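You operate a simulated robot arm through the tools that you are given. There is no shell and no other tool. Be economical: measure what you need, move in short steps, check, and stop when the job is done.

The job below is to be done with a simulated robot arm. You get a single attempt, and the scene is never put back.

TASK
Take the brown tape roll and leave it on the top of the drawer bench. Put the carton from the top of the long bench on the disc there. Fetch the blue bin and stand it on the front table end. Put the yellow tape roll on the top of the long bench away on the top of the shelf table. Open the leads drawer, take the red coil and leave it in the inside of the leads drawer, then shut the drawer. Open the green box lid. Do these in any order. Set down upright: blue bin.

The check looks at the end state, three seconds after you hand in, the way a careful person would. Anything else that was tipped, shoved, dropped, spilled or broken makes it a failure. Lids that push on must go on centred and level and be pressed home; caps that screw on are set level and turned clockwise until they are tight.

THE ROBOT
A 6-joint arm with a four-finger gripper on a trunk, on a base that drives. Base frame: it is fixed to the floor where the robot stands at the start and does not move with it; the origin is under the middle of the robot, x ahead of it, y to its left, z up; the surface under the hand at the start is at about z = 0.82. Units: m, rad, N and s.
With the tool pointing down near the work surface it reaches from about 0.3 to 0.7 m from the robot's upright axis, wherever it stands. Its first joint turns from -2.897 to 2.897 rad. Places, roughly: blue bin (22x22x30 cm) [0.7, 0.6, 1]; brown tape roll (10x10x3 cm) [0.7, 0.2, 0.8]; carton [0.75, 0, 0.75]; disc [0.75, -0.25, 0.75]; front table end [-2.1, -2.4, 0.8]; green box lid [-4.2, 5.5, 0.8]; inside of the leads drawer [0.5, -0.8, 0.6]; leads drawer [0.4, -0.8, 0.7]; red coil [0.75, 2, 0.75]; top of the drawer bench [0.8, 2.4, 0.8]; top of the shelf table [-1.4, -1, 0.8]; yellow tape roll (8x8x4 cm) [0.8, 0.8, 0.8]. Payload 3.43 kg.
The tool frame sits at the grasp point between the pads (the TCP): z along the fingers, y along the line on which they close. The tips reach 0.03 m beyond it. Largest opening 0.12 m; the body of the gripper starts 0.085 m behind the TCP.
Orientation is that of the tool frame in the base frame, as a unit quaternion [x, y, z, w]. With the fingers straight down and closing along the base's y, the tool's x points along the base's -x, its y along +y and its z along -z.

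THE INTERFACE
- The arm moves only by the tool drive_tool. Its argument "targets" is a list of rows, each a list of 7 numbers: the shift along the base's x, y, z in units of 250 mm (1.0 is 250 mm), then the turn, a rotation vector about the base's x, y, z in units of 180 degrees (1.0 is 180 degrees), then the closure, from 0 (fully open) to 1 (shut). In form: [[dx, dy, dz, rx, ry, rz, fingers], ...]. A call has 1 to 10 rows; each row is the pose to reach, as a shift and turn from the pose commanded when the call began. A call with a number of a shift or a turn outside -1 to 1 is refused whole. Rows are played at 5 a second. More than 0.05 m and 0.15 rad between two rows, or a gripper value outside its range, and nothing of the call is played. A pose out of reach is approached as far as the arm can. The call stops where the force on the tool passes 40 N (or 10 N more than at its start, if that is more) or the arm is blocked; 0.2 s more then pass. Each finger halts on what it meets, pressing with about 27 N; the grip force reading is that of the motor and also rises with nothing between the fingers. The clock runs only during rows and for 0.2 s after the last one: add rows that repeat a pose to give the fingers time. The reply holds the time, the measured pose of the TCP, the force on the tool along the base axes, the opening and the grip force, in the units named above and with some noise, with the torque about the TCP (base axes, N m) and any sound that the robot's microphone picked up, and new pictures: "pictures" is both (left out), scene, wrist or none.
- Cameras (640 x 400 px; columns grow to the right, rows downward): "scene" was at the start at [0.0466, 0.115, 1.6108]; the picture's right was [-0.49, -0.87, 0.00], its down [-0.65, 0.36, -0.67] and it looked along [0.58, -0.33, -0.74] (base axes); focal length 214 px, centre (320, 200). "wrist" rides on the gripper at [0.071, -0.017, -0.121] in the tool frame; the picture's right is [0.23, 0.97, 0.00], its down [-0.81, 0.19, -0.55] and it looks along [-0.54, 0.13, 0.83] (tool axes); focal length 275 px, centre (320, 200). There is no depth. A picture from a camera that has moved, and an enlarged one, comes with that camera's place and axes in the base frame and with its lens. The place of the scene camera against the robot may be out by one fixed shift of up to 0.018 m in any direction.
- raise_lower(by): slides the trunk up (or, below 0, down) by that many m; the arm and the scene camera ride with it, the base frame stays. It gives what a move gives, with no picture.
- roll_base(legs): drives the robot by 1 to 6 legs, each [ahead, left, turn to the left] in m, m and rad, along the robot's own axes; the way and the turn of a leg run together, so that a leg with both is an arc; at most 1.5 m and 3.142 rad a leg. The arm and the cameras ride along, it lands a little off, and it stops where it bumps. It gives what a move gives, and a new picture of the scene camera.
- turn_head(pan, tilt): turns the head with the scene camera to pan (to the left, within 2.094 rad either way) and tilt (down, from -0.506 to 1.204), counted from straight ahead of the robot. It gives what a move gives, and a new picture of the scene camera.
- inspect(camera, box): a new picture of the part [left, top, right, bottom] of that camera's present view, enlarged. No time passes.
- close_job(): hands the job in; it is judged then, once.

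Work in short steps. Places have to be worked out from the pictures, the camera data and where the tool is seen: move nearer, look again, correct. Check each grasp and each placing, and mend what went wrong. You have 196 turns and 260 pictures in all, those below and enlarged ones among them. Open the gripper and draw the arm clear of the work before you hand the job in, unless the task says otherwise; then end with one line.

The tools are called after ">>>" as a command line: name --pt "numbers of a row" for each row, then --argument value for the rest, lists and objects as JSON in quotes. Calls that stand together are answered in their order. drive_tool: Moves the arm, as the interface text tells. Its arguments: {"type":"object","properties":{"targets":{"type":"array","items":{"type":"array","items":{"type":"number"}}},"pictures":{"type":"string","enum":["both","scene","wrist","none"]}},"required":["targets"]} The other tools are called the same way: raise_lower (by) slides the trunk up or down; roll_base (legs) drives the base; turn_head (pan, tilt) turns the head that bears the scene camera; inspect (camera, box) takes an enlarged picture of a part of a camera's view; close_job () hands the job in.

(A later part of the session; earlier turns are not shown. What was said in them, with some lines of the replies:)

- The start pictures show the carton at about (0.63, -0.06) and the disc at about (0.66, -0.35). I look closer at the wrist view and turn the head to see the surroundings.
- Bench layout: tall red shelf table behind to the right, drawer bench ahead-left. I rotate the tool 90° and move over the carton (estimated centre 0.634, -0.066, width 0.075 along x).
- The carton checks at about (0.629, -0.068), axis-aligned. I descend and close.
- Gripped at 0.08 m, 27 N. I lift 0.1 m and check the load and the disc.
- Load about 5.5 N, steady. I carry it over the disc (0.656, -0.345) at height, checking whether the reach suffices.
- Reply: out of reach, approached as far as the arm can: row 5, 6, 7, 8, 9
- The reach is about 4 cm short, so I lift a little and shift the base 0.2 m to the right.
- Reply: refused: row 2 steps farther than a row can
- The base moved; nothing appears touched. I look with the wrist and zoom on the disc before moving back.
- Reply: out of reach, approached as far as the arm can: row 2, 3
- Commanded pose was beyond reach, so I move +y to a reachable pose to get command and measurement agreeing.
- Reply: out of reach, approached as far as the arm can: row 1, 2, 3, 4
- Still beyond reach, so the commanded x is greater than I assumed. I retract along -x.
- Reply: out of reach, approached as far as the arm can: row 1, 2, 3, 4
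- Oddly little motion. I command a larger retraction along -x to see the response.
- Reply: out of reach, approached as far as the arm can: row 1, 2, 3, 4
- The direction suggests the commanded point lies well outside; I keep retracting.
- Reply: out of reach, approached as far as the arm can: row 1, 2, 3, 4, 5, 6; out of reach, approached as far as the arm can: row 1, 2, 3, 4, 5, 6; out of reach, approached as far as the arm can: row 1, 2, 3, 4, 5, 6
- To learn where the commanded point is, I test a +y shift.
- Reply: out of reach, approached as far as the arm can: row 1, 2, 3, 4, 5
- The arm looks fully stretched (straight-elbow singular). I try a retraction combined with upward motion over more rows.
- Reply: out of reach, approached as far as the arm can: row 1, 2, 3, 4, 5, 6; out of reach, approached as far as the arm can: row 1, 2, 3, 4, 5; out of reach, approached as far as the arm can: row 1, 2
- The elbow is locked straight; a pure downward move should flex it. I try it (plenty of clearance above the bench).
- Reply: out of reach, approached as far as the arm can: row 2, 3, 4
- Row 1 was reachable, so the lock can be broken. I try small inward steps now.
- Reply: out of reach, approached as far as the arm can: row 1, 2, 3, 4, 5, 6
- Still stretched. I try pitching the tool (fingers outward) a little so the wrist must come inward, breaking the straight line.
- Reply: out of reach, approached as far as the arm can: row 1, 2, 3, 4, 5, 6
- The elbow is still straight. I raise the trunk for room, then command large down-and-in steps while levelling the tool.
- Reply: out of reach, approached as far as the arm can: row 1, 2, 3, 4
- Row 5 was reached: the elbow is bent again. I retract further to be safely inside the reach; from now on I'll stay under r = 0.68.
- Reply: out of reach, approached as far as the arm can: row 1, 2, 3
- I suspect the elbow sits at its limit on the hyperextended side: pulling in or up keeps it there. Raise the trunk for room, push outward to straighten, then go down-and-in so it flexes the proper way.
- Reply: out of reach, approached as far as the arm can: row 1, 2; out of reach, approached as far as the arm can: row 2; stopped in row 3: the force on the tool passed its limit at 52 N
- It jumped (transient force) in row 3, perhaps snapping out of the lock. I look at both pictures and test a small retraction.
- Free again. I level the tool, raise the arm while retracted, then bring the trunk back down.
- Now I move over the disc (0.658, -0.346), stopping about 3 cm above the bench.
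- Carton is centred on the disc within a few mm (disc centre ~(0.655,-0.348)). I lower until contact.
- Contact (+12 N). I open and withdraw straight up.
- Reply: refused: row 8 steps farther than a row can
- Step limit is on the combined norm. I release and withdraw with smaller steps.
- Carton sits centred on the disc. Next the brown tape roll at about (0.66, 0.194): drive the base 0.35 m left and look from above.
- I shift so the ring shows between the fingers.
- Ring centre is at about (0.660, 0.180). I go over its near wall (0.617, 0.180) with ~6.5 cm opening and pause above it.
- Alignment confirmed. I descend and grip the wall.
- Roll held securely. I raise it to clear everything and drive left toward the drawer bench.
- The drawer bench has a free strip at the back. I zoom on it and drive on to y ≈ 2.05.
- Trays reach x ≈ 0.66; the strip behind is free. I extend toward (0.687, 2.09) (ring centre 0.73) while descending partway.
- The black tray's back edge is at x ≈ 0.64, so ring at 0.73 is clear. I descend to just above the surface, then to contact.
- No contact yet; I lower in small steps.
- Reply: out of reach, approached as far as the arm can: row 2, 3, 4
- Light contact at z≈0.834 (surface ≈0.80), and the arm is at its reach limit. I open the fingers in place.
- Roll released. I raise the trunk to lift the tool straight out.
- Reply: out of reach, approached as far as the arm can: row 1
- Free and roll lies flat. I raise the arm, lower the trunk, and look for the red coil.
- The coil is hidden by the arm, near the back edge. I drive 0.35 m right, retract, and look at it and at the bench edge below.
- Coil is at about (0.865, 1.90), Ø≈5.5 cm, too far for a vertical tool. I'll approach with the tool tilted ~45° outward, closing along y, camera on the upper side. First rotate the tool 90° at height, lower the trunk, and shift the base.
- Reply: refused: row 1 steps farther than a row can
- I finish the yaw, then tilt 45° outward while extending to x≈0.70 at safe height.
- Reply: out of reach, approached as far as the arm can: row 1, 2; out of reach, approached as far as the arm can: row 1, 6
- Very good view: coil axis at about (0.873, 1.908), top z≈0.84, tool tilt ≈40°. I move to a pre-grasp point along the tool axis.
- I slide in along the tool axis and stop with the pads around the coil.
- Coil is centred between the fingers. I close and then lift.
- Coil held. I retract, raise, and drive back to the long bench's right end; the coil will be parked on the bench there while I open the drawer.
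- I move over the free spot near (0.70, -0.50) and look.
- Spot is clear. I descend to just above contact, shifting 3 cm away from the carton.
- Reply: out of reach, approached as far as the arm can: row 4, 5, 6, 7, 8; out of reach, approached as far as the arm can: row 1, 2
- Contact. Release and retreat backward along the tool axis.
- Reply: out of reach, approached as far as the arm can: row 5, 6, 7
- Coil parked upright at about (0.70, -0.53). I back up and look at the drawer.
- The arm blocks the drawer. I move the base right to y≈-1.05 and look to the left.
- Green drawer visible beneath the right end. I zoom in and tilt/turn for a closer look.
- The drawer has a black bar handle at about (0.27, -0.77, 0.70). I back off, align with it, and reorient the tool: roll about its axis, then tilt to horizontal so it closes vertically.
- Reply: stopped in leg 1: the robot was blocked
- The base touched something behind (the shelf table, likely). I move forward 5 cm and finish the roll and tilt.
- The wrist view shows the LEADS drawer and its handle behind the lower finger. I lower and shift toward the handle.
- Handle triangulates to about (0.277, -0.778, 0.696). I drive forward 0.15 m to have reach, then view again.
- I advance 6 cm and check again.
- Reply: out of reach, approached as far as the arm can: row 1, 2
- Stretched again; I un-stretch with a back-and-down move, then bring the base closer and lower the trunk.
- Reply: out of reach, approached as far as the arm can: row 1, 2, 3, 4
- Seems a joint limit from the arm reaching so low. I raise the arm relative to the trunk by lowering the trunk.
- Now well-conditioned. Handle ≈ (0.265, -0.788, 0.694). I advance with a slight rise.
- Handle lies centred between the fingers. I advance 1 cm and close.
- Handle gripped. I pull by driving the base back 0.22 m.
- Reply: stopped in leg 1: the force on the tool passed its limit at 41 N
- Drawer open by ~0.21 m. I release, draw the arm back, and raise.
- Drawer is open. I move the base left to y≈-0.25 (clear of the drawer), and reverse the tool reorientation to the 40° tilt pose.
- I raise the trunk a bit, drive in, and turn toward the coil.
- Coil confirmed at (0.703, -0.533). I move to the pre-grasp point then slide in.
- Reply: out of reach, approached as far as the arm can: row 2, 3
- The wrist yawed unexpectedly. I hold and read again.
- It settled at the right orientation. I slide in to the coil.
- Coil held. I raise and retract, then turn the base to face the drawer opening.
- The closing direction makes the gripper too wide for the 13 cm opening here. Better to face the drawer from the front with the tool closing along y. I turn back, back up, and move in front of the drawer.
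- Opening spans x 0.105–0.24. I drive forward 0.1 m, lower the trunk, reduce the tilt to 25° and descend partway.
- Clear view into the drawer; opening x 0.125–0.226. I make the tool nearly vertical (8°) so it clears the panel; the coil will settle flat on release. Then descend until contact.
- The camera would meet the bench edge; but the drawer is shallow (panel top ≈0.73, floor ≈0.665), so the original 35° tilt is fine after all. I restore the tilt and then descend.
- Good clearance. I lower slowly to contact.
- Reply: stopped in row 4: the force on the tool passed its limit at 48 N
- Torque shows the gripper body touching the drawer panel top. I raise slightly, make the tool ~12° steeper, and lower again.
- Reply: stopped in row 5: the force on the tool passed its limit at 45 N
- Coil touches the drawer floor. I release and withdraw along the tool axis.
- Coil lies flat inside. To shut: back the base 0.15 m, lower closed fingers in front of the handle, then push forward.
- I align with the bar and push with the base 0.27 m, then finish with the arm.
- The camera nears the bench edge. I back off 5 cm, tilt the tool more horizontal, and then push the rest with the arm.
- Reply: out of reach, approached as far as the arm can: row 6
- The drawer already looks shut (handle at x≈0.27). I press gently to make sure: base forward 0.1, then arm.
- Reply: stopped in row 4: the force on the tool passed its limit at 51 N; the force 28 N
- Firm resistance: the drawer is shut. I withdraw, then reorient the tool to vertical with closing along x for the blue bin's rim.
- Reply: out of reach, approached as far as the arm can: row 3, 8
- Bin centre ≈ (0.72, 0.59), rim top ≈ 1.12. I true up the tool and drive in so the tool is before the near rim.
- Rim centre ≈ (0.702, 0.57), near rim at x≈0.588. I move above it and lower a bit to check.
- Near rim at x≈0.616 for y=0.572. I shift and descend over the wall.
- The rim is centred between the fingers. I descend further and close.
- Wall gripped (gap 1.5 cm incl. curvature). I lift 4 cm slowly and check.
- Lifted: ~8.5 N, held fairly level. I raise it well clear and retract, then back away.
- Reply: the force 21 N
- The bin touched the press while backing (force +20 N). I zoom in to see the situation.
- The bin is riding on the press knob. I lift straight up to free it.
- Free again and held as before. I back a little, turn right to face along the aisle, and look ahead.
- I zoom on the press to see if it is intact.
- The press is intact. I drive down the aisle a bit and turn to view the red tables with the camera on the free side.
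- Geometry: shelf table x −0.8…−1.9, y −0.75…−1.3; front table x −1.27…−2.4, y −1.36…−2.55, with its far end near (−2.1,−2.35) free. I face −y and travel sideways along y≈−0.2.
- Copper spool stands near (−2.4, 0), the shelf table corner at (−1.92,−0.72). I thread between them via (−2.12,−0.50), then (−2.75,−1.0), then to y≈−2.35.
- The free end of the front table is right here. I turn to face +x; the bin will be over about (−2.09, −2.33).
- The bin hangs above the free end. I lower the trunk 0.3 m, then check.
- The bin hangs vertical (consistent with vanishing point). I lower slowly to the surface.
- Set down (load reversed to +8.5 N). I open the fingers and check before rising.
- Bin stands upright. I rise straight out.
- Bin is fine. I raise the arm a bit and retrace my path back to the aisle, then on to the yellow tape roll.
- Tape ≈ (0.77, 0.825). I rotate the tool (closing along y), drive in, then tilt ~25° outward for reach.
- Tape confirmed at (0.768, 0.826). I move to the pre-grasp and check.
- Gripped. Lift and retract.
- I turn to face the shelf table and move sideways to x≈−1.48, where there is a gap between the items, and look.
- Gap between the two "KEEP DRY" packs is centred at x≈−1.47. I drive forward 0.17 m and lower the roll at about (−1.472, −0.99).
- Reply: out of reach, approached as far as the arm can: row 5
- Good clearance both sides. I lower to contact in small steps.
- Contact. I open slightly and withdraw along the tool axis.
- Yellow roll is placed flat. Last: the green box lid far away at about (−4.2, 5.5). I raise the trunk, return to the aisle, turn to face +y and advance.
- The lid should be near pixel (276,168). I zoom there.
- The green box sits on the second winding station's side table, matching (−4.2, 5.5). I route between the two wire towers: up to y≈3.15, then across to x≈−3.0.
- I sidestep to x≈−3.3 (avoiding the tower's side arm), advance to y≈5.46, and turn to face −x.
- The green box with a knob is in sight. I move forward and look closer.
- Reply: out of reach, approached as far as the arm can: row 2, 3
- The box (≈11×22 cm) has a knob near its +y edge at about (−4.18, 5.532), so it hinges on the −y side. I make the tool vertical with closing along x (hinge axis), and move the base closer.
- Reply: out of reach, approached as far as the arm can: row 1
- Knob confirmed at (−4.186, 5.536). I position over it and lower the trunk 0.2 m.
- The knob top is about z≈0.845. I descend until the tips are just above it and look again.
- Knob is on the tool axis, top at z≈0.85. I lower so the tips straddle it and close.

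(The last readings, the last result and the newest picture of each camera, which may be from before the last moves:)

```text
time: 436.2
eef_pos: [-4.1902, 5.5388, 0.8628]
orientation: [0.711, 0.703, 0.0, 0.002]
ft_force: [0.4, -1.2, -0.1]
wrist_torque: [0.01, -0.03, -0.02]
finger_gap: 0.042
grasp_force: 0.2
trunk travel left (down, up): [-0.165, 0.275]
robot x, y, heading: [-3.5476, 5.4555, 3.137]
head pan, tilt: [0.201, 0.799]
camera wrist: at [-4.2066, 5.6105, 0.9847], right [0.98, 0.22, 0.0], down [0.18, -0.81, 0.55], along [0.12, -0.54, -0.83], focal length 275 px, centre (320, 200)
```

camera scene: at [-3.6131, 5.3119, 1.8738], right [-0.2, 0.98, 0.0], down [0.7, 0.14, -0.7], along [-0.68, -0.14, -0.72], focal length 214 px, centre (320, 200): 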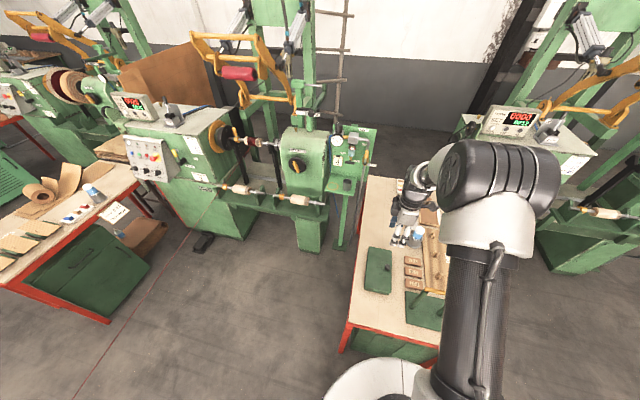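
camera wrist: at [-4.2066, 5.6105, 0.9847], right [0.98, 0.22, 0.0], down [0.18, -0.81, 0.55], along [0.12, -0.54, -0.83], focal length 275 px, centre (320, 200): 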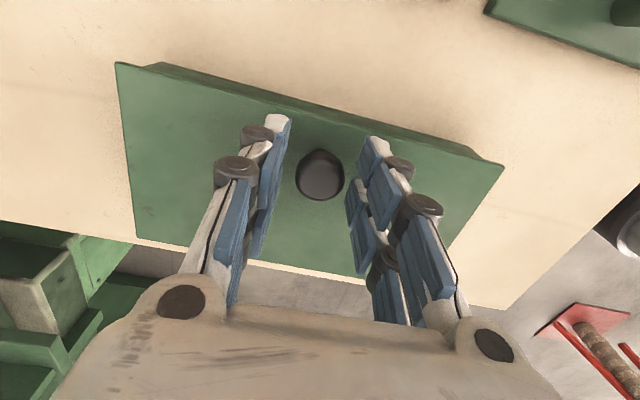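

Fingers straddle the knob. I close.

>>> drive_tool --pt "0 0 -0.01 0 0 0 0.8" --pt "0 0 -0.01 0 0 0 1" --pt "0 0 -0.01 0 0 0 1" --pt "0 0 -0.01 0 0 0 1" --pictures "none"

```text
time: 437.2
eef_pos: [-4.1904, 5.5376, 0.8604]
orientation: [0.71, 0.704, 0.001, 0.002]
ft_force: [3.0, 0.7, -1.0]
wrist_torque: [0.08, -0.05, 0.01]
finger_gap: 0.0256
grasp_force: 45.1
trunk travel left (down, up): [-0.165, 0.275]
robot x, y, heading: [-3.5484, 5.4551, 3.136]
head pan, tilt: [0.201, 0.799]
```

Knob gripped. I swing it along the hinge arc (hinge y≈5.442, radius ≈0.096), first to 45°.

>>> drive_tool --pt "-0.01 -0.008 0.045 0 0 0 1" --pt "0 -0.036 0.096 0 0 0 1" --pt "0 -0.062 0.14 0 0 0 1" --pt "0 -0.096 0.18 0 0 0 1" --pt "0 -0.134 0.215 0 0 0 1" --pt "0 -0.175 0.246 0 0 0 1" --pictures "both"

>>> inspect --camera "scene" --box '[340, 150, 460, 270]'

```text
time: 438.6
eef_pos: [-4.1916, 5.4991, 0.9257]
orientation: [0.71, 0.704, -0.001, -0.002]
ft_force: [3.8, 26.0, 12.4]
wrist_torque: [1.81, -0.48, -0.19]
finger_gap: 0.0254
grasp_force: 45.1
trunk travel left (down, up): [-0.165, 0.275]
robot x, y, heading: [-3.5524, 5.4584, 3.138]
head pan, tilt: [0.201, 0.799]
camera scene: at [-3.6111, 5.3152, 1.6543], right [-0.2, 0.98, 0.0], down [0.7, 0.14, -0.7], along [-0.68, -0.14, -0.72], focal length 214 px, centre (320, 200)
camera wrist: at [-4.2066, 5.5709, 1.0478], right [0.98, 0.22, 0.0], down [0.18, -0.81, 0.55], along [0.12, -0.54, -0.83], focal length 275 px, centre (320, 200)
```

scene: 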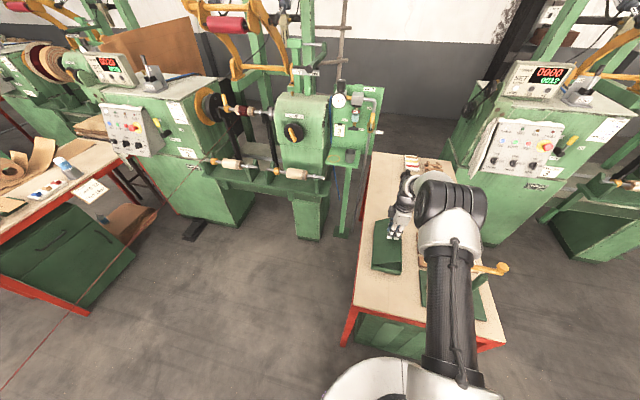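
wrist: 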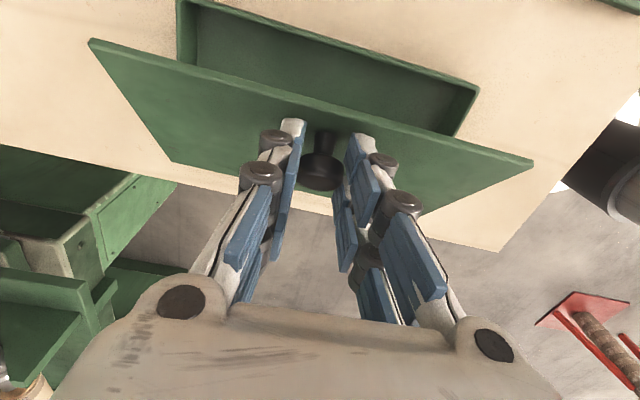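

```text
3.33 times, centred on (400, 210) of scene
camera zoom: at [-3.6111, 5.3152, 1.6543], right [-0.2, 0.98, 0.0], down [0.7, 0.14, -0.7], along [-0.68, -0.14, -0.72], focal length 715 px, centre (53, 167)
```

zoom: 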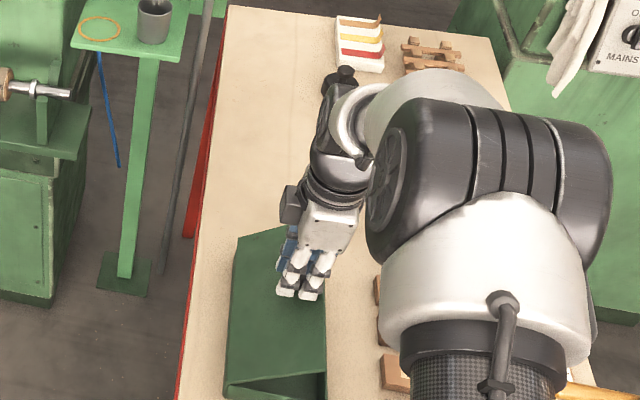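

The lid opens well. Torque builds because the knob doesn't pivot in the grip, so I rotate the tool along with the lid (about +x).

>>> drive_tool --pt "0 -0.005 0.01 0.04 0 0 1" --pt "0 -0.015 0.015 0.08 0 0 1" --pt "0 -0.025 0.015 0.12 0 0 1" --pt "0 -0.035 0.015 0.16 0 0 1" --pictures "wrist"

```text
time: 439.6
eef_pos: [-4.1934, 5.4834, 0.925]
orientation: [0.688, 0.682, 0.175, -0.177]
ft_force: [-12.4, -9.1, 4.0]
wrist_torque: [-1.41, 0.24, 0.19]
finger_gap: 0.0255
grasp_force: 45.1
trunk travel left (down, up): [-0.165, 0.275]
robot x, y, heading: [-3.5495, 5.4494, 3.136]
head pan, tilt: [0.201, 0.799]
camera wrist: at [-4.2076, 5.4873, 1.0664], right [0.97, 0.19, 0.11], down [0.19, -0.98, 0.09], along [0.12, -0.07, -0.99], focal length 275 px, centre (320, 200)
```

wrist: 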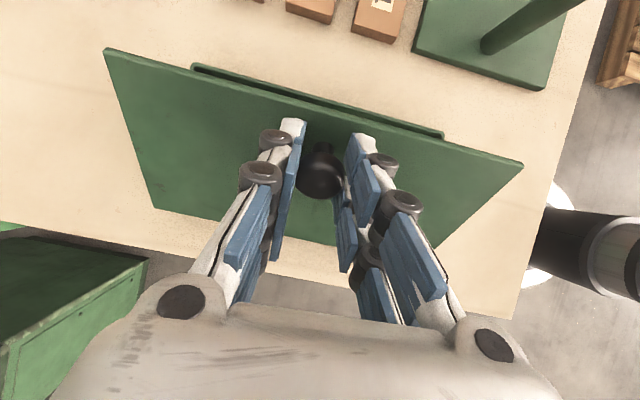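

The fitted hinge is (y 5.442, z 0.825), lid now ≈49°. I continue along the arc to ~105° with partial tool rotation.

>>> drive_tool --pt "0 -0.047 0.02 0.025 0 0 1" --pt "0 -0.095 0.034 0.05 0 0 1" --pt "0 -0.145 0.041 0.072 0 0 1" --pt "0 -0.196 0.043 0.094 0 0 1" --pt "0 -0.246 0.039 0.111 0 0 1" --pt "0 -0.296 0.031 0.128 0 0 1" --pt "0 -0.343 0.017 0.14 0 0 1" --pt "0 -0.39 -0.001 0.15 0 0 1" --pictures "both"

>>> inspect --camera "scene" --box '[340, 150, 460, 270]'

```text
time: 441.1
eef_pos: [-4.1943, 5.4152, 0.9389]
orientation: [0.64, 0.63, 0.307, -0.314]
ft_force: [-0.5, 1.8, 2.7]
wrist_torque: [0.3, -0.02, -0.17]
finger_gap: 0.0252
grasp_force: 45.1
trunk travel left (down, up): [-0.165, 0.275]
robot x, y, heading: [-3.5501, 5.4528, 3.138]
head pan, tilt: [0.201, 0.799]
stopped in row 7: the force on the tool passed its limit at 41 N (the readings are from after the stop); the commanded pose is now the measured one
camera scene: at [-3.6127, 5.312, 1.6536], right [-0.2, 0.98, 0.0], down [0.7, 0.14, -0.7], along [-0.68, -0.14, -0.72], focal length 214 px, centre (320, 200)
camera wrist: at [-4.2092, 5.3646, 1.0716], right [0.98, 0.13, 0.17], down [0.18, -0.94, -0.3], along [0.12, 0.33, -0.94], focal length 275 px, centre (320, 200)
```

scene: 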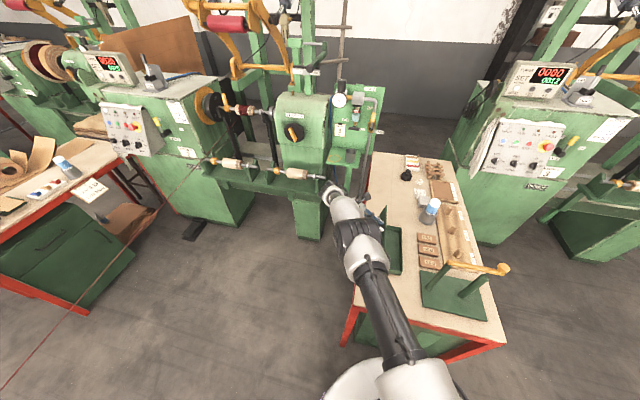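
wrist: 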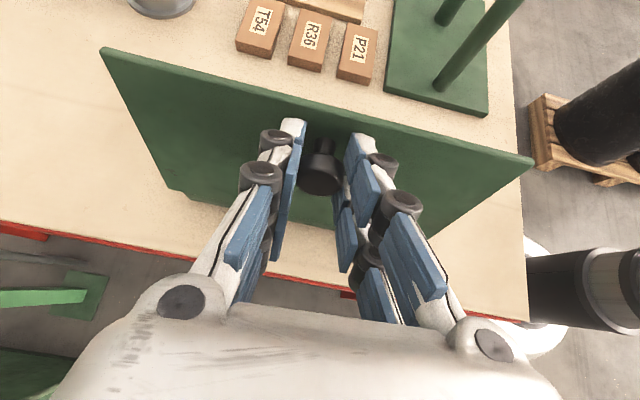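

```text
3.33 times, centred on (400, 210) of scene
camera zoom: at [-3.6127, 5.312, 1.6536], right [-0.2, 0.98, 0.0], down [0.7, 0.14, -0.7], along [-0.68, -0.14, -0.72], focal length 715 px, centre (53, 167)
```

zoom: 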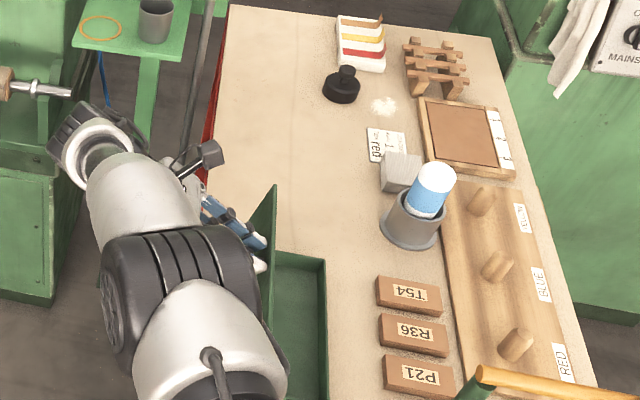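

Lid is at about 87°. I continue a bit beyond vertical.

>>> drive_tool --pt "0 -0.03 -0.005 0.012 0 0 1" --pt "0 -0.06 -0.015 0.023 0 0 1" --pt "0 -0.091 -0.033 0.033 0 0 1" --pt "0 -0.12 -0.055 0.042 0 0 1" --pictures "wrist"

```text
time: 441.8
eef_pos: [-4.1952, 5.4038, 0.9375]
orientation: [0.626, 0.619, 0.325, -0.346]
ft_force: [-12.9, 3.4, -9.3]
wrist_torque: [0.12, 0.51, 0.44]
finger_gap: 0.0248
grasp_force: 44.9
out of reach, approached as far as the arm can: row 2, 3
trunk travel left (down, up): [-0.165, 0.275]
robot x, y, heading: [-3.5505, 5.4563, 3.144]
head pan, tilt: [0.201, 0.799]
stopped in row 3: the force on the tool passed its limit at 47 N (the readings are from after the stop); the commanded pose is now the measured one
camera wrist: at [-4.2068, 5.343, 1.066], right [0.98, 0.13, 0.16], down [0.18, -0.91, -0.38], along [0.1, 0.4, -0.91], focal length 275 px, centre (320, 200)
```

wrist: 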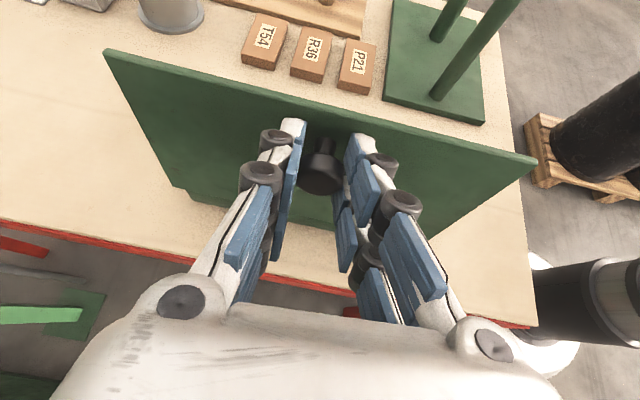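

The lid is slightly past vertical (~93°). I release the knob and see whether it stays.

>>> drive_tool --pt "0 0 0 0 0 0 0.8" --pt "0 0 0 0 0 0 0.6" --pt "0 0 0 0 0 0 0.5" --pt "0 0 0 0 0 0 0.5" --pictures "wrist"

>>> inspect --camera "scene" --box '[340, 150, 460, 270]'

```text
time: 442.8
eef_pos: [-4.191, 5.4046, 0.9409]
orientation: [0.627, 0.618, 0.326, -0.344]
ft_force: [0.5, 0.3, 0.6]
wrist_torque: [-0.01, 0.01, 0.0]
finger_gap: 0.0599
grasp_force: 0.1
trunk travel left (down, up): [-0.165, 0.275]
robot x, y, heading: [-3.5469, 5.4528, 3.141]
head pan, tilt: [0.201, 0.799]
camera wrist: at [-4.2043, 5.3417, 1.0679], right [0.98, 0.13, 0.16], down [0.18, -0.91, -0.38], along [0.1, 0.4, -0.91], focal length 275 px, centre (320, 200)
```

wrist: 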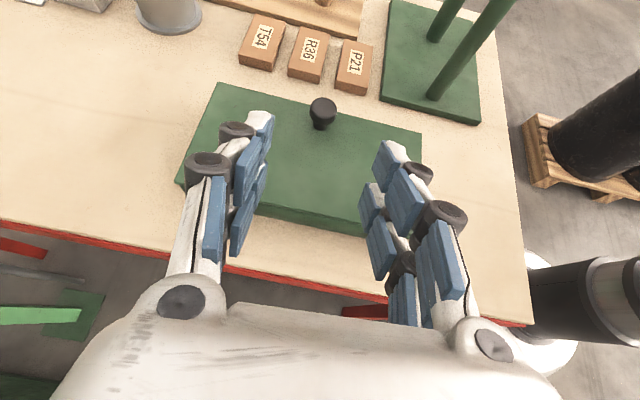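

```text
3.33 times, centred on (400, 210) of scene
camera zoom: at [-3.6137, 5.3123, 1.6538], right [-0.2, 0.98, 0.0], down [0.7, 0.14, -0.7], along [-0.68, -0.14, -0.72], focal length 715 px, centre (53, 167)
```

zoom: 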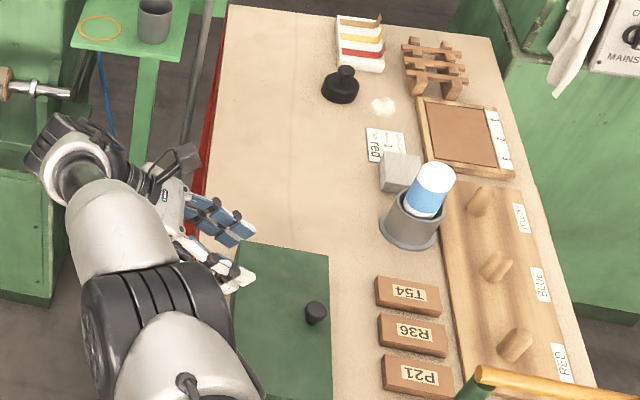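

The lid fell back shut, so it needs to go well past vertical. I retry with the tool pre-tilted the other way (−30°) at the grip, so it can follow the lid to ~115°.

>>> drive_tool --pt "0 -0.03 0.1 -0.045 0 0 0.5" --pt "0 0.02 0.2 -0.09 0 0 0.5" --pt "0 0.09 0.3 -0.135 0 0 0.5" --pt "0 0.17 0.38 -0.18 0 0 0.5" --pt "0 0.26 0.4 -0.225 0 0 0.5" --pt "0 0.35 0.4 -0.27 0 0 0.5" --pt "0 0.44 0.4 -0.315 0 0 0.5" --pt "0 0.53 0.4 -0.36 0 0 0.5" --pt "0 0.62 0.4 -0.405 0 0 0.5" --pt "0 0.7 0.4 -0.45 0 0 0.5" --pictures "none"

>>> drive_tool --pt "0 0.01 0 -0.03 0 0 0.5" --pictures "both"

```text
time: 445.0
eef_pos: [-4.1915, 5.5799, 1.0399]
orientation: [0.7, 0.682, -0.155, 0.145]
ft_force: [-0.3, 0.2, 0.6]
wrist_torque: [-0.02, -0.01, 0.0]
finger_gap: 0.0598
grasp_force: 0.0
trunk travel left (down, up): [-0.165, 0.275]
robot x, y, heading: [-3.5529, 5.4541, 3.138]
head pan, tilt: [0.201, 0.799]
```

```text
time: 445.4
eef_pos: [-4.1927, 5.5831, 1.0398]
orientation: [0.692, 0.674, -0.186, 0.178]
ft_force: [-0.4, 1.0, -0.5]
wrist_torque: [-0.02, 0.01, 0.03]
finger_gap: 0.0601
grasp_force: 0.1
trunk travel left (down, up): [-0.165, 0.275]
robot x, y, heading: [-3.5526, 5.457, 3.142]
head pan, tilt: [0.201, 0.799]
camera scene: at [-3.614, 5.3137, 1.6538], right [-0.19, 0.98, 0.0], down [0.7, 0.14, -0.7], along [-0.68, -0.14, -0.72], focal length 214 px, centre (320, 200)
camera wrist: at [-4.2045, 5.7047, 1.1105], right [0.98, 0.17, -0.12], down [0.18, -0.43, 0.88], along [0.1, -0.88, -0.46], focal length 275 px, centre (320, 200)
```

scene: 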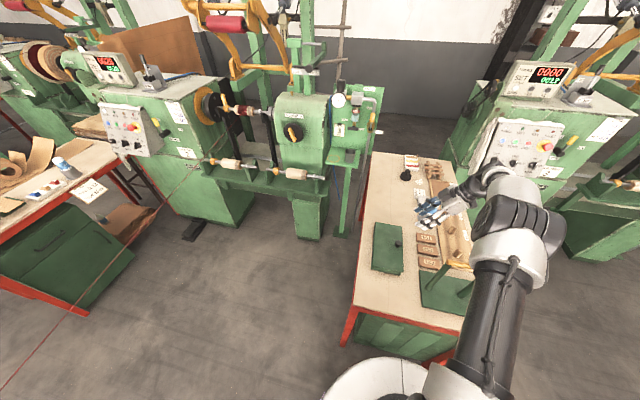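
wrist: 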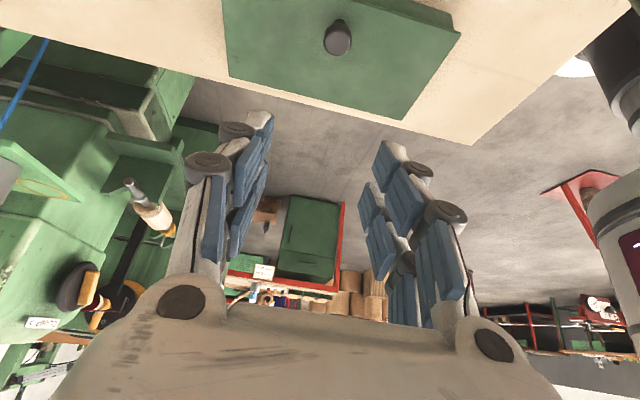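

Tool is tilted −30°. I approach the knob along the tool axis.

>>> drive_tool --pt "0.01 0.035 -0.18 0 0 0 0.5" --pt "0.01 0.07 -0.36 0 0 0 0.55" --pt "0.01 0.0 -0.48 0 0 0 0.6" --pt "0.01 -0.065 -0.6 0 0 0 0.62" --pictures "wrist"

```text
time: 446.4
eef_pos: [-4.1898, 5.5651, 0.8912]
orientation: [0.693, 0.674, -0.186, 0.177]
ft_force: [-0.1, -0.3, -0.7]
wrist_torque: [0.0, 0.01, -0.01]
finger_gap: 0.0454
grasp_force: 0.1
trunk travel left (down, up): [-0.165, 0.275]
robot x, y, heading: [-3.5482, 5.4531, 3.134]
head pan, tilt: [0.201, 0.799]
camera wrist: at [-4.2023, 5.6865, 0.9618], right [0.98, 0.17, -0.12], down [0.18, -0.44, 0.88], along [0.1, -0.88, -0.46], focal length 275 px, centre (320, 200)
```

wrist: 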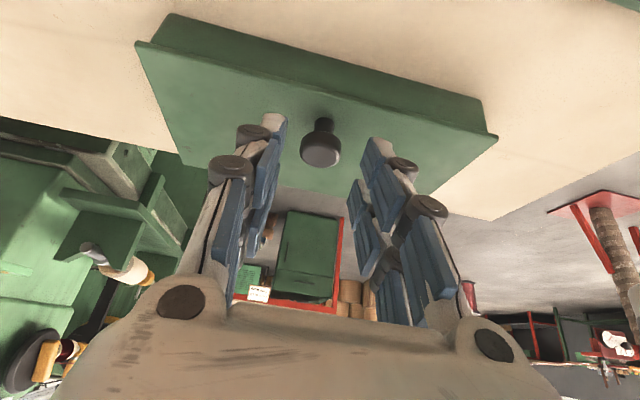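

On axis. I slide in the last 3 cm and close.

>>> drive_tool --pt "0 -0.03 -0.06 0 0 0 0.62" --pt "0 -0.055 -0.11 0 0 0 0.62" --pt "0 -0.055 -0.11 0 0 0 0.8" --pt "0 -0.055 -0.11 0 0 0 1" --pt "0 -0.055 -0.11 0 0 0 1" --pt "0 -0.055 -0.11 0 0 0 1" --pictures "wrist"

```text
time: 447.8
eef_pos: [-4.1903, 5.5505, 0.8634]
orientation: [0.693, 0.674, -0.185, 0.177]
ft_force: [-4.3, -0.1, -1.0]
wrist_torque: [0.02, 0.15, -0.08]
finger_gap: 0.0262
grasp_force: 45.1
trunk travel left (down, up): [-0.165, 0.275]
robot x, y, heading: [-3.5501, 5.4531, 3.14]
head pan, tilt: [0.201, 0.799]
camera wrist: at [-4.202, 5.6727, 0.9336], right [0.98, 0.17, -0.12], down [0.18, -0.44, 0.88], along [0.1, -0.88, -0.46], focal length 275 px, centre (320, 200)
```

wrist: 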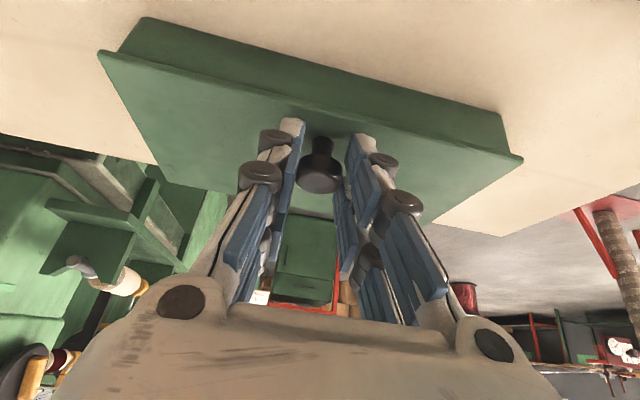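

Gripped. I swing along the recomputed arc to 75° first.

>>> drive_tool --pt "0 -0.016 0.054 0.025 0 0 1" --pt "0 -0.039 0.104 0.05 0 0 1" --pt "0 -0.069 0.153 0.075 0 0 1" --pt "0 -0.104 0.197 0.1 0 0 1" --pt "0 -0.145 0.237 0.125 0 0 1" --pt "0 -0.191 0.271 0.15 0 0 1" --pt "0 -0.24 0.3 0.175 0 0 1" --pt "0 -0.293 0.322 0.2 0 0 1" --pt "0 -0.349 0.338 0.225 0 0 1" --pt "0 -0.406 0.346 0.25 0 0 1" --pictures "wrist"

```text
time: 450.0
eef_pos: [-4.1917, 5.4523, 0.9523]
orientation: [0.709, 0.693, 0.085, -0.104]
ft_force: [-19.3, 10.9, 5.8]
wrist_torque: [1.32, 0.39, 0.02]
finger_gap: 0.0251
grasp_force: 45.0
trunk travel left (down, up): [-0.165, 0.275]
robot x, y, heading: [-3.5522, 5.4543, 3.136]
head pan, tilt: [0.201, 0.799]
camera wrist: at [-4.2042, 5.4888, 1.0888], right [0.98, 0.2, 0.03], down [0.18, -0.93, 0.31], along [0.09, -0.3, -0.95], focal length 275 px, centre (320, 200)
```

wrist: 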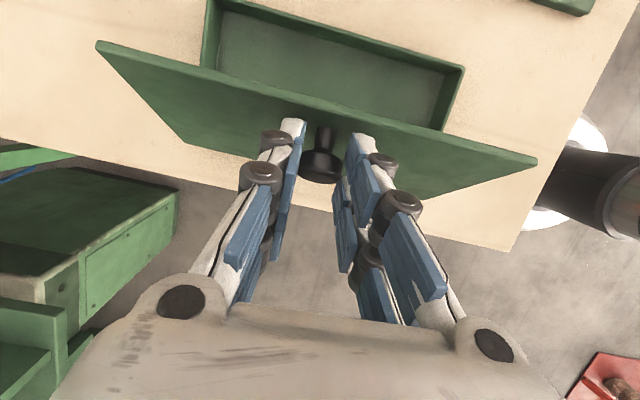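

Good. I continue to ~120°.

>>> drive_tool --pt "0 -0.058 0.002 0.025 0 0 1" --pt "0 -0.116 -0.004 0.05 0 0 1" --pt "0 -0.172 -0.017 0.075 0 0 1" --pt "0 -0.227 -0.037 0.1 0 0 1" --pt "0 -0.279 -0.064 0.125 0 0 1" --pt "0 -0.328 -0.096 0.15 0 0 1" --pictures "both"

>>> inspect --camera "scene" --box '[340, 150, 460, 270]'

```text
time: 450.5
eef_pos: [-4.1935, 5.4282, 0.9527]
orientation: [0.7, 0.688, 0.124, -0.149]
ft_force: [-2.3, 1.0, 1.0]
wrist_torque: [0.06, 0.05, 0.29]
finger_gap: 0.0249
grasp_force: 45.8
trunk travel left (down, up): [-0.165, 0.275]
robot x, y, heading: [-3.5533, 5.4556, 3.14]
head pan, tilt: [0.201, 0.799]
stopped in row 2: the force on the tool passed its limit at 42 N (the readings are from after the stop); the commanded pose is now the measured one
camera scene: at [-3.614, 5.3127, 1.6536], right [-0.2, 0.98, 0.0], down [0.7, 0.14, -0.7], along [-0.68, -0.14, -0.72], focal length 214 px, centre (320, 200)
camera wrist: at [-4.2044, 5.4486, 1.0938], right [0.98, 0.2, 0.05], down [0.19, -0.96, 0.2], along [0.09, -0.18, -0.98], focal length 275 px, centre (320, 200)
```

scene: 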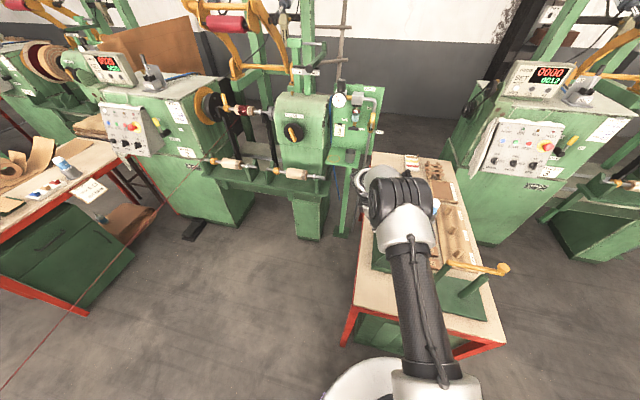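
wrist: 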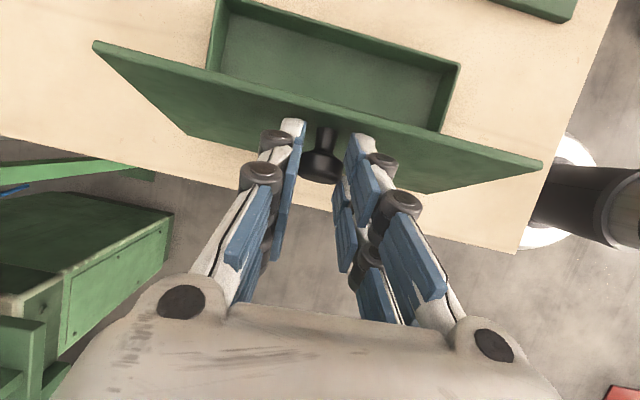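

```text
3.33 times, centred on (400, 210) of scene
camera zoom: at [-3.614, 5.3127, 1.6536], right [-0.2, 0.98, 0.0], down [0.7, 0.14, -0.7], along [-0.68, -0.14, -0.72], focal length 715 px, centre (53, 167)
```

zoom: 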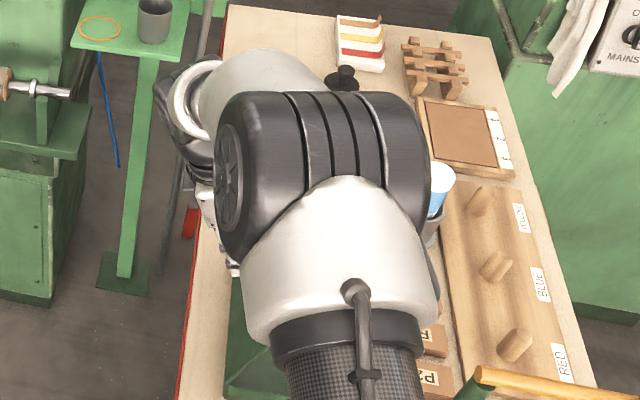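

It is at roughly 75–85°. Force trips came from friction in the pivoting grip. I continue in smaller steps.

>>> drive_tool --pt "0 -0.03 -0.004 0.02 0 0 1" --pt "0 -0.06 -0.01 0.04 0 0 1" --pt "0 -0.09 -0.018 0.06 0 0 1" --pt "0 -0.12 -0.03 0.08 0 0 1" --pt "0 -0.15 -0.044 0.1 0 0 1" --pt "0 -0.18 -0.06 0.12 0 0 1" --pictures "wrist"

```text
time: 451.9
eef_pos: [-4.1954, 5.3799, 0.9435]
orientation: [0.66, 0.651, 0.249, -0.281]
ft_force: [-12.9, -13.6, 29.8]
wrist_torque: [-0.27, 0.18, 0.32]
finger_gap: 0.025
grasp_force: 45.2
trunk travel left (down, up): [-0.165, 0.275]
robot x, y, heading: [-3.5555, 5.4551, 3.134]
head pan, tilt: [0.201, 0.799]
camera wrist: at [-4.2045, 5.3478, 1.0812], right [0.98, 0.17, 0.11], down [0.19, -0.97, -0.17], along [0.08, 0.19, -0.98], focal length 275 px, centre (320, 200)
```

wrist: 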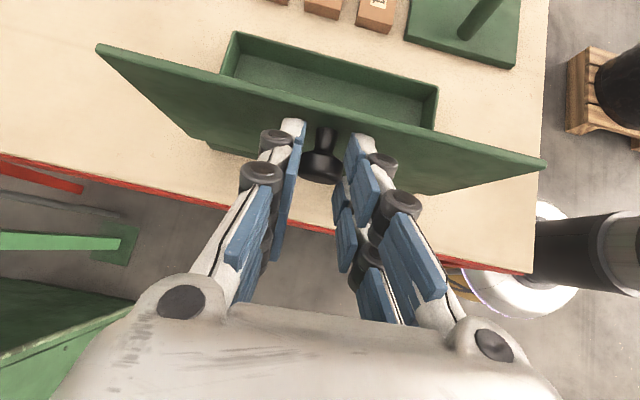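

The lid is now about vertical. The tool presses downward (+30 N), so I ease up slightly and continue past vertical.

>>> drive_tool --pt "0 -0.005 0.03 0.0 0 0 1" --pt "0 -0.04 0.035 0.01 0 0 1" --pt "0 -0.08 0.03 0.02 0 0 1" --pt "0 -0.12 0.02 0.03 0 0 1" --pt "0 -0.16 0.005 0.04 0 0 1" --pt "0 -0.2 -0.015 0.05 0 0 1" --pictures "wrist"

```text
time: 452.9
eef_pos: [-4.1951, 5.3613, 0.9378]
orientation: [0.647, 0.641, 0.277, -0.305]
ft_force: [-17.1, 5.0, -17.1]
wrist_torque: [-0.58, 0.66, 0.47]
finger_gap: 0.0251
grasp_force: 44.3
out of reach, approached as far as the arm can: row 4, 5
trunk travel left (down, up): [-0.165, 0.275]
robot x, y, heading: [-3.556, 5.4549, 3.131]
head pan, tilt: [0.201, 0.799]
stopped in row 5: the force on the tool passed its limit at 51 N (the readings are from after the stop); the commanded pose is now the measured one
camera wrist: at [-4.2065, 5.3181, 1.0723], right [0.98, 0.16, 0.14], down [0.19, -0.95, -0.25], along [0.09, 0.27, -0.96], focal length 275 px, centre (320, 200)
```

wrist: 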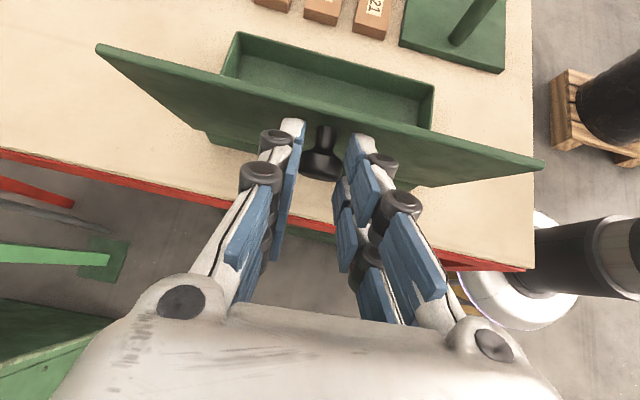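

Lid at ~94°. The wrist is at its limit, so I translate the whole base to the left (−y) by 2.5 cm to carry the lid further.

>>> roll_base --legs '[[0, 0.025, 0]]'

>>> inspect --camera "wrist" --box '[0, 0, 640, 400]'

```text
time: 453.7
eef_pos: [-4.1962, 5.3601, 0.9364]
orientation: [0.648, 0.639, 0.281, -0.307]
ft_force: [-7.6, 1.5, -8.0]
wrist_torque: [-0.4, 0.63, 0.41]
finger_gap: 0.0252
grasp_force: 45.2
trunk travel left (down, up): [-0.165, 0.275]
robot x, y, heading: [-3.5532, 5.4462, 3.129]
head pan, tilt: [0.201, 0.799]
stopped in leg 1: the force on the tool passed its limit at 45 N (the readings are from after the stop); the commanded pose is now the measured one
camera scene: at [-3.6171, 5.3054, 1.6538], right [-0.19, 0.98, 0.0], down [0.7, 0.14, -0.7], along [-0.68, -0.13, -0.72], focal length 214 px, centre (320, 200)
```

scene: 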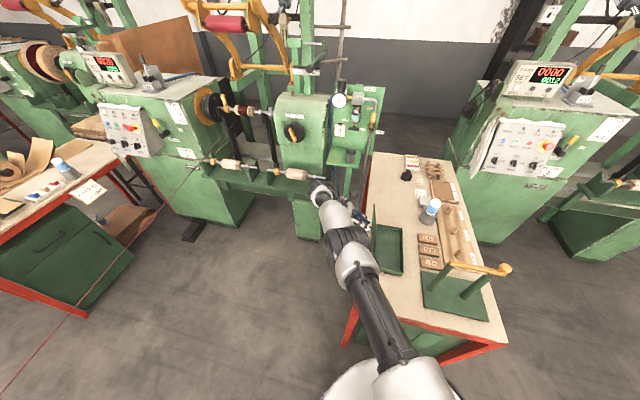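

```text
1.00 times, centred on (320, 200) of wrist (not enlarged: the box is as wide or as high as the picture)
camera zoom: at [-4.2067, 5.3154, 1.0715], right [0.98, 0.16, 0.14], down [0.19, -0.95, -0.26], along [0.09, 0.28, -0.96], focal length 275 px, centre (320, 200)
```

zoom: 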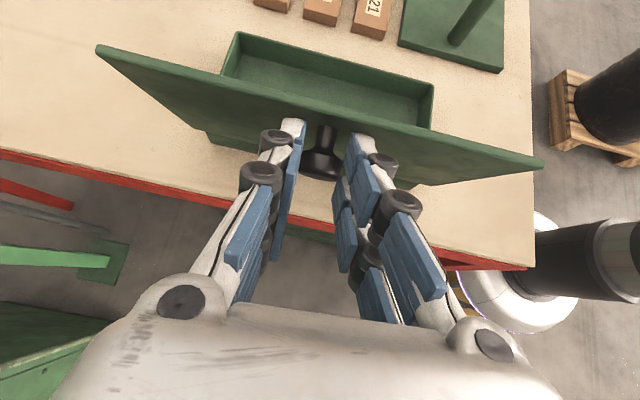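

>>> inspect --camera "scene" --box '[350, 190, 430, 290]'

```text
4.00 times, centred on (390, 240) of scene
camera zoom: at [-3.6171, 5.3054, 1.6538], right [-0.19, 0.98, 0.0], down [0.7, 0.14, -0.7], along [-0.68, -0.13, -0.72], focal length 858 px, centre (40, 40)
```

zoom: 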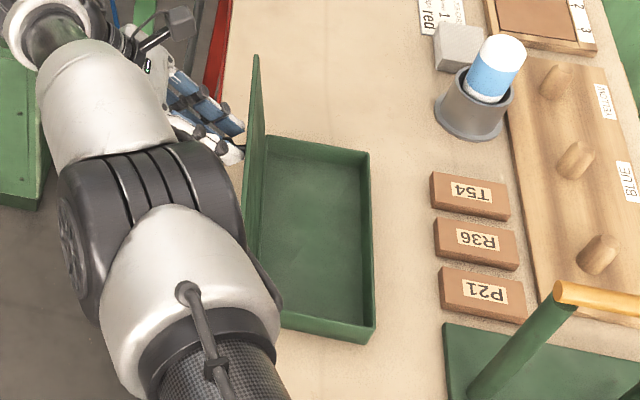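

The side view shows the lid leaning well past vertical (inner face visible). I release gently and check.

>>> drive_tool --pt "0 0 0 0 0 0 0.78" --pt "0 0 0 0 0 0 0.7" --pt "0 0 0 0 0 0 0.6" --pt "0 0 0 0 0 0 0.5" --pt "0 0 0 0 0 0 0.5" --pictures "both"

```text
time: 454.9
eef_pos: [-4.1953, 5.3597, 0.939]
orientation: [0.648, 0.637, 0.283, -0.307]
ft_force: [0.7, -0.3, 0.4]
wrist_torque: [-0.01, 0.02, -0.01]
finger_gap: 0.0597
grasp_force: 0.1
trunk travel left (down, up): [-0.165, 0.275]
robot x, y, heading: [-3.5527, 5.4475, 3.13]
head pan, tilt: [0.201, 0.799]
camera scene: at [-3.6152, 5.3047, 1.6538], right [-0.19, 0.98, 0.0], down [0.7, 0.14, -0.7], along [-0.68, -0.13, -0.72], focal length 214 px, centre (320, 200)
camera wrist: at [-4.205, 5.3145, 1.0727], right [0.98, 0.15, 0.14], down [0.18, -0.95, -0.26], along [0.09, 0.28, -0.96], focal length 275 px, centre (320, 200)
```

scene: 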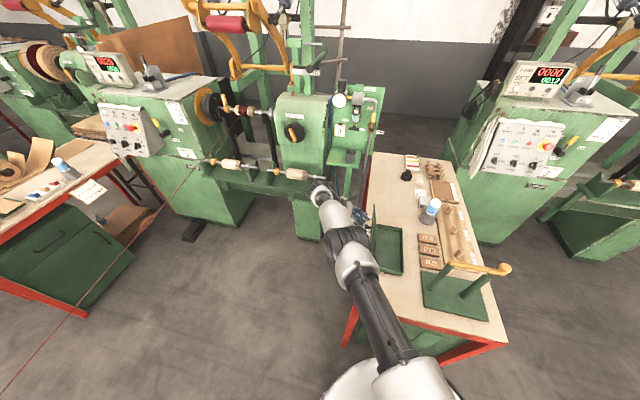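
wrist: 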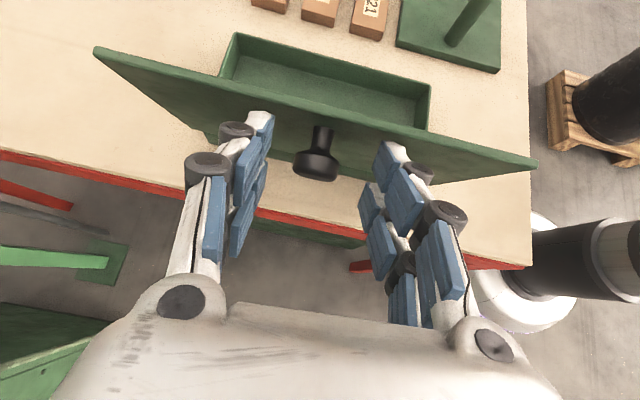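

The lid stays open. I withdraw by translating the base left 8 cm (away from the lid), then raise.

>>> roll_base --legs '[[0, 0.08, 0]]'

>>> drive_tool --pt "0 0 0.1 0 0 0 0.5" --pt "0 0 0.25 0 0 0 0.5" --pt "0 0 0.4 0 0 0 0.5" --pt "0.05 0 0.55 0 0 0 0.5" --pt "0.1 0 0.7 -0.03 0 0 0.5" --pt "0.15 0 0.85 -0.06 0 0 0.5" --pictures "both"

```text
time: 456.0
eef_pos: [-4.195, 5.2787, 0.9384]
orientation: [0.646, 0.638, 0.282, -0.308]
ft_force: [0.2, -0.8, 0.1]
wrist_torque: [0.04, 0.0, -0.01]
finger_gap: 0.0603
grasp_force: 0.0
trunk travel left (down, up): [-0.165, 0.275]
robot x, y, heading: [-3.5508, 5.364, 3.132]
head pan, tilt: [0.201, 0.799]
camera scene: at [-3.6159, 5.2238, 1.6536], right [-0.19, 0.98, 0.0], down [0.7, 0.14, -0.7], along [-0.68, -0.13, -0.72], focal length 214 px, centre (320, 200)
```

scene: 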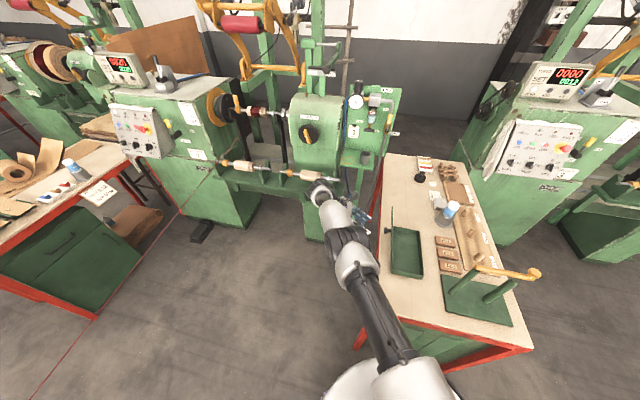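

```text
time: 457.4
eef_pos: [-4.1593, 5.2813, 1.1496]
orientation: [0.674, 0.662, 0.22, -0.244]
ft_force: [-0.1, 0.1, 0.0]
wrist_torque: [-0.01, 0.02, 0.0]
finger_gap: 0.06
grasp_force: 0.0
trunk travel left (down, up): [-0.165, 0.275]
robot x, y, heading: [-3.5536, 5.3653, 3.135]
head pan, tilt: [0.201, 0.799]
camera scene: at [-3.6146, 5.226, 1.6539], right [-0.19, 0.98, 0.0], down [0.7, 0.14, -0.7], along [-0.69, -0.13, -0.72], focal length 214 px, centre (320, 200)
camera wrist: at [-4.1688, 5.2619, 1.2907], right [0.98, 0.18, 0.11], down [0.19, -0.98, -0.08], along [0.09, 0.09, -0.99], focal length 275 px, centre (320, 200)
```

scene: 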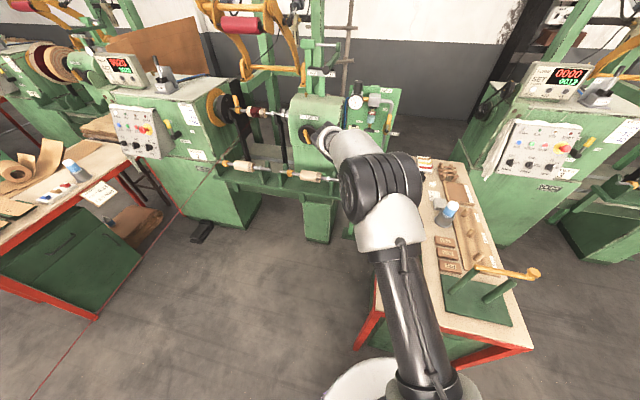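
wrist: 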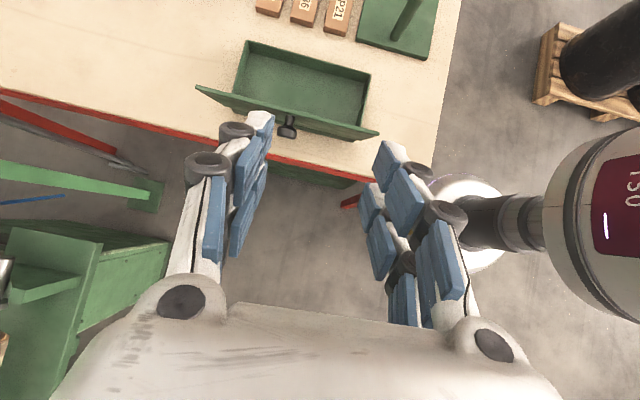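

The lid stands open. I back the robot away and take a final look.

>>> roll_base --legs '[[-0.35, 0, 0]]'

>>> inspect --camera "scene" --box '[280, 100, 480, 225]'

```text
time: 459.7
eef_pos: [-3.8062, 5.2788, 1.1505]
orientation: [0.674, 0.661, 0.221, -0.245]
ft_force: [0.9, -0.1, 0.2]
wrist_torque: [0.0, 0.01, 0.01]
finger_gap: 0.0599
grasp_force: 0.0
trunk travel left (down, up): [-0.165, 0.275]
robot x, y, heading: [-3.1998, 5.3598, 3.134]
head pan, tilt: [0.201, 0.799]
camera scene: at [-3.2618, 5.2221, 1.6538], right [-0.19, 0.98, 0.0], down [0.7, 0.14, -0.7], along [-0.69, -0.13, -0.72], focal length 214 px, centre (320, 200)
```

scene: 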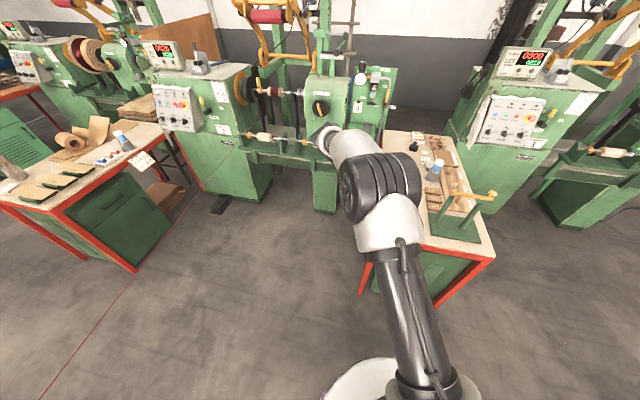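

```text
3.20 times, centred on (380, 162) of scene
camera zoom: at [-3.2618, 5.2221, 1.6538], right [-0.19, 0.98, 0.0], down [0.7, 0.14, -0.7], along [-0.69, -0.13, -0.72], focal length 686 px, centre (128, 320)
```

zoom: 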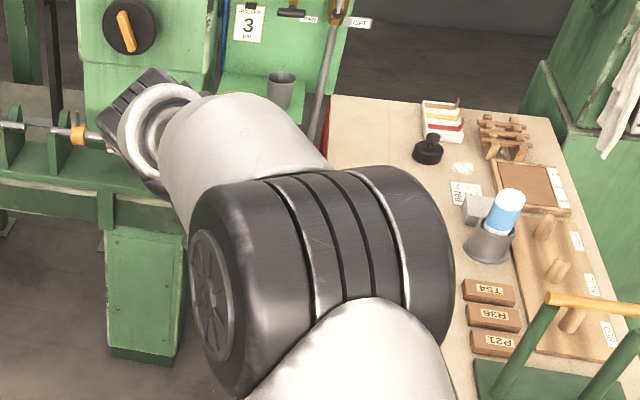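

All six tasks check out in the pictures: the gripper is open, and the arm and base are clear of the work. I hand the job in.

>>> close_job

```text
The job is handed in.
```

All six tasks are finished and the job is handed in. The blue bin knocked the press while I was carrying it, and the base bumped something behind it, probably the shelf table; the press looked intact in the pictures and I saw nothing knocked over.
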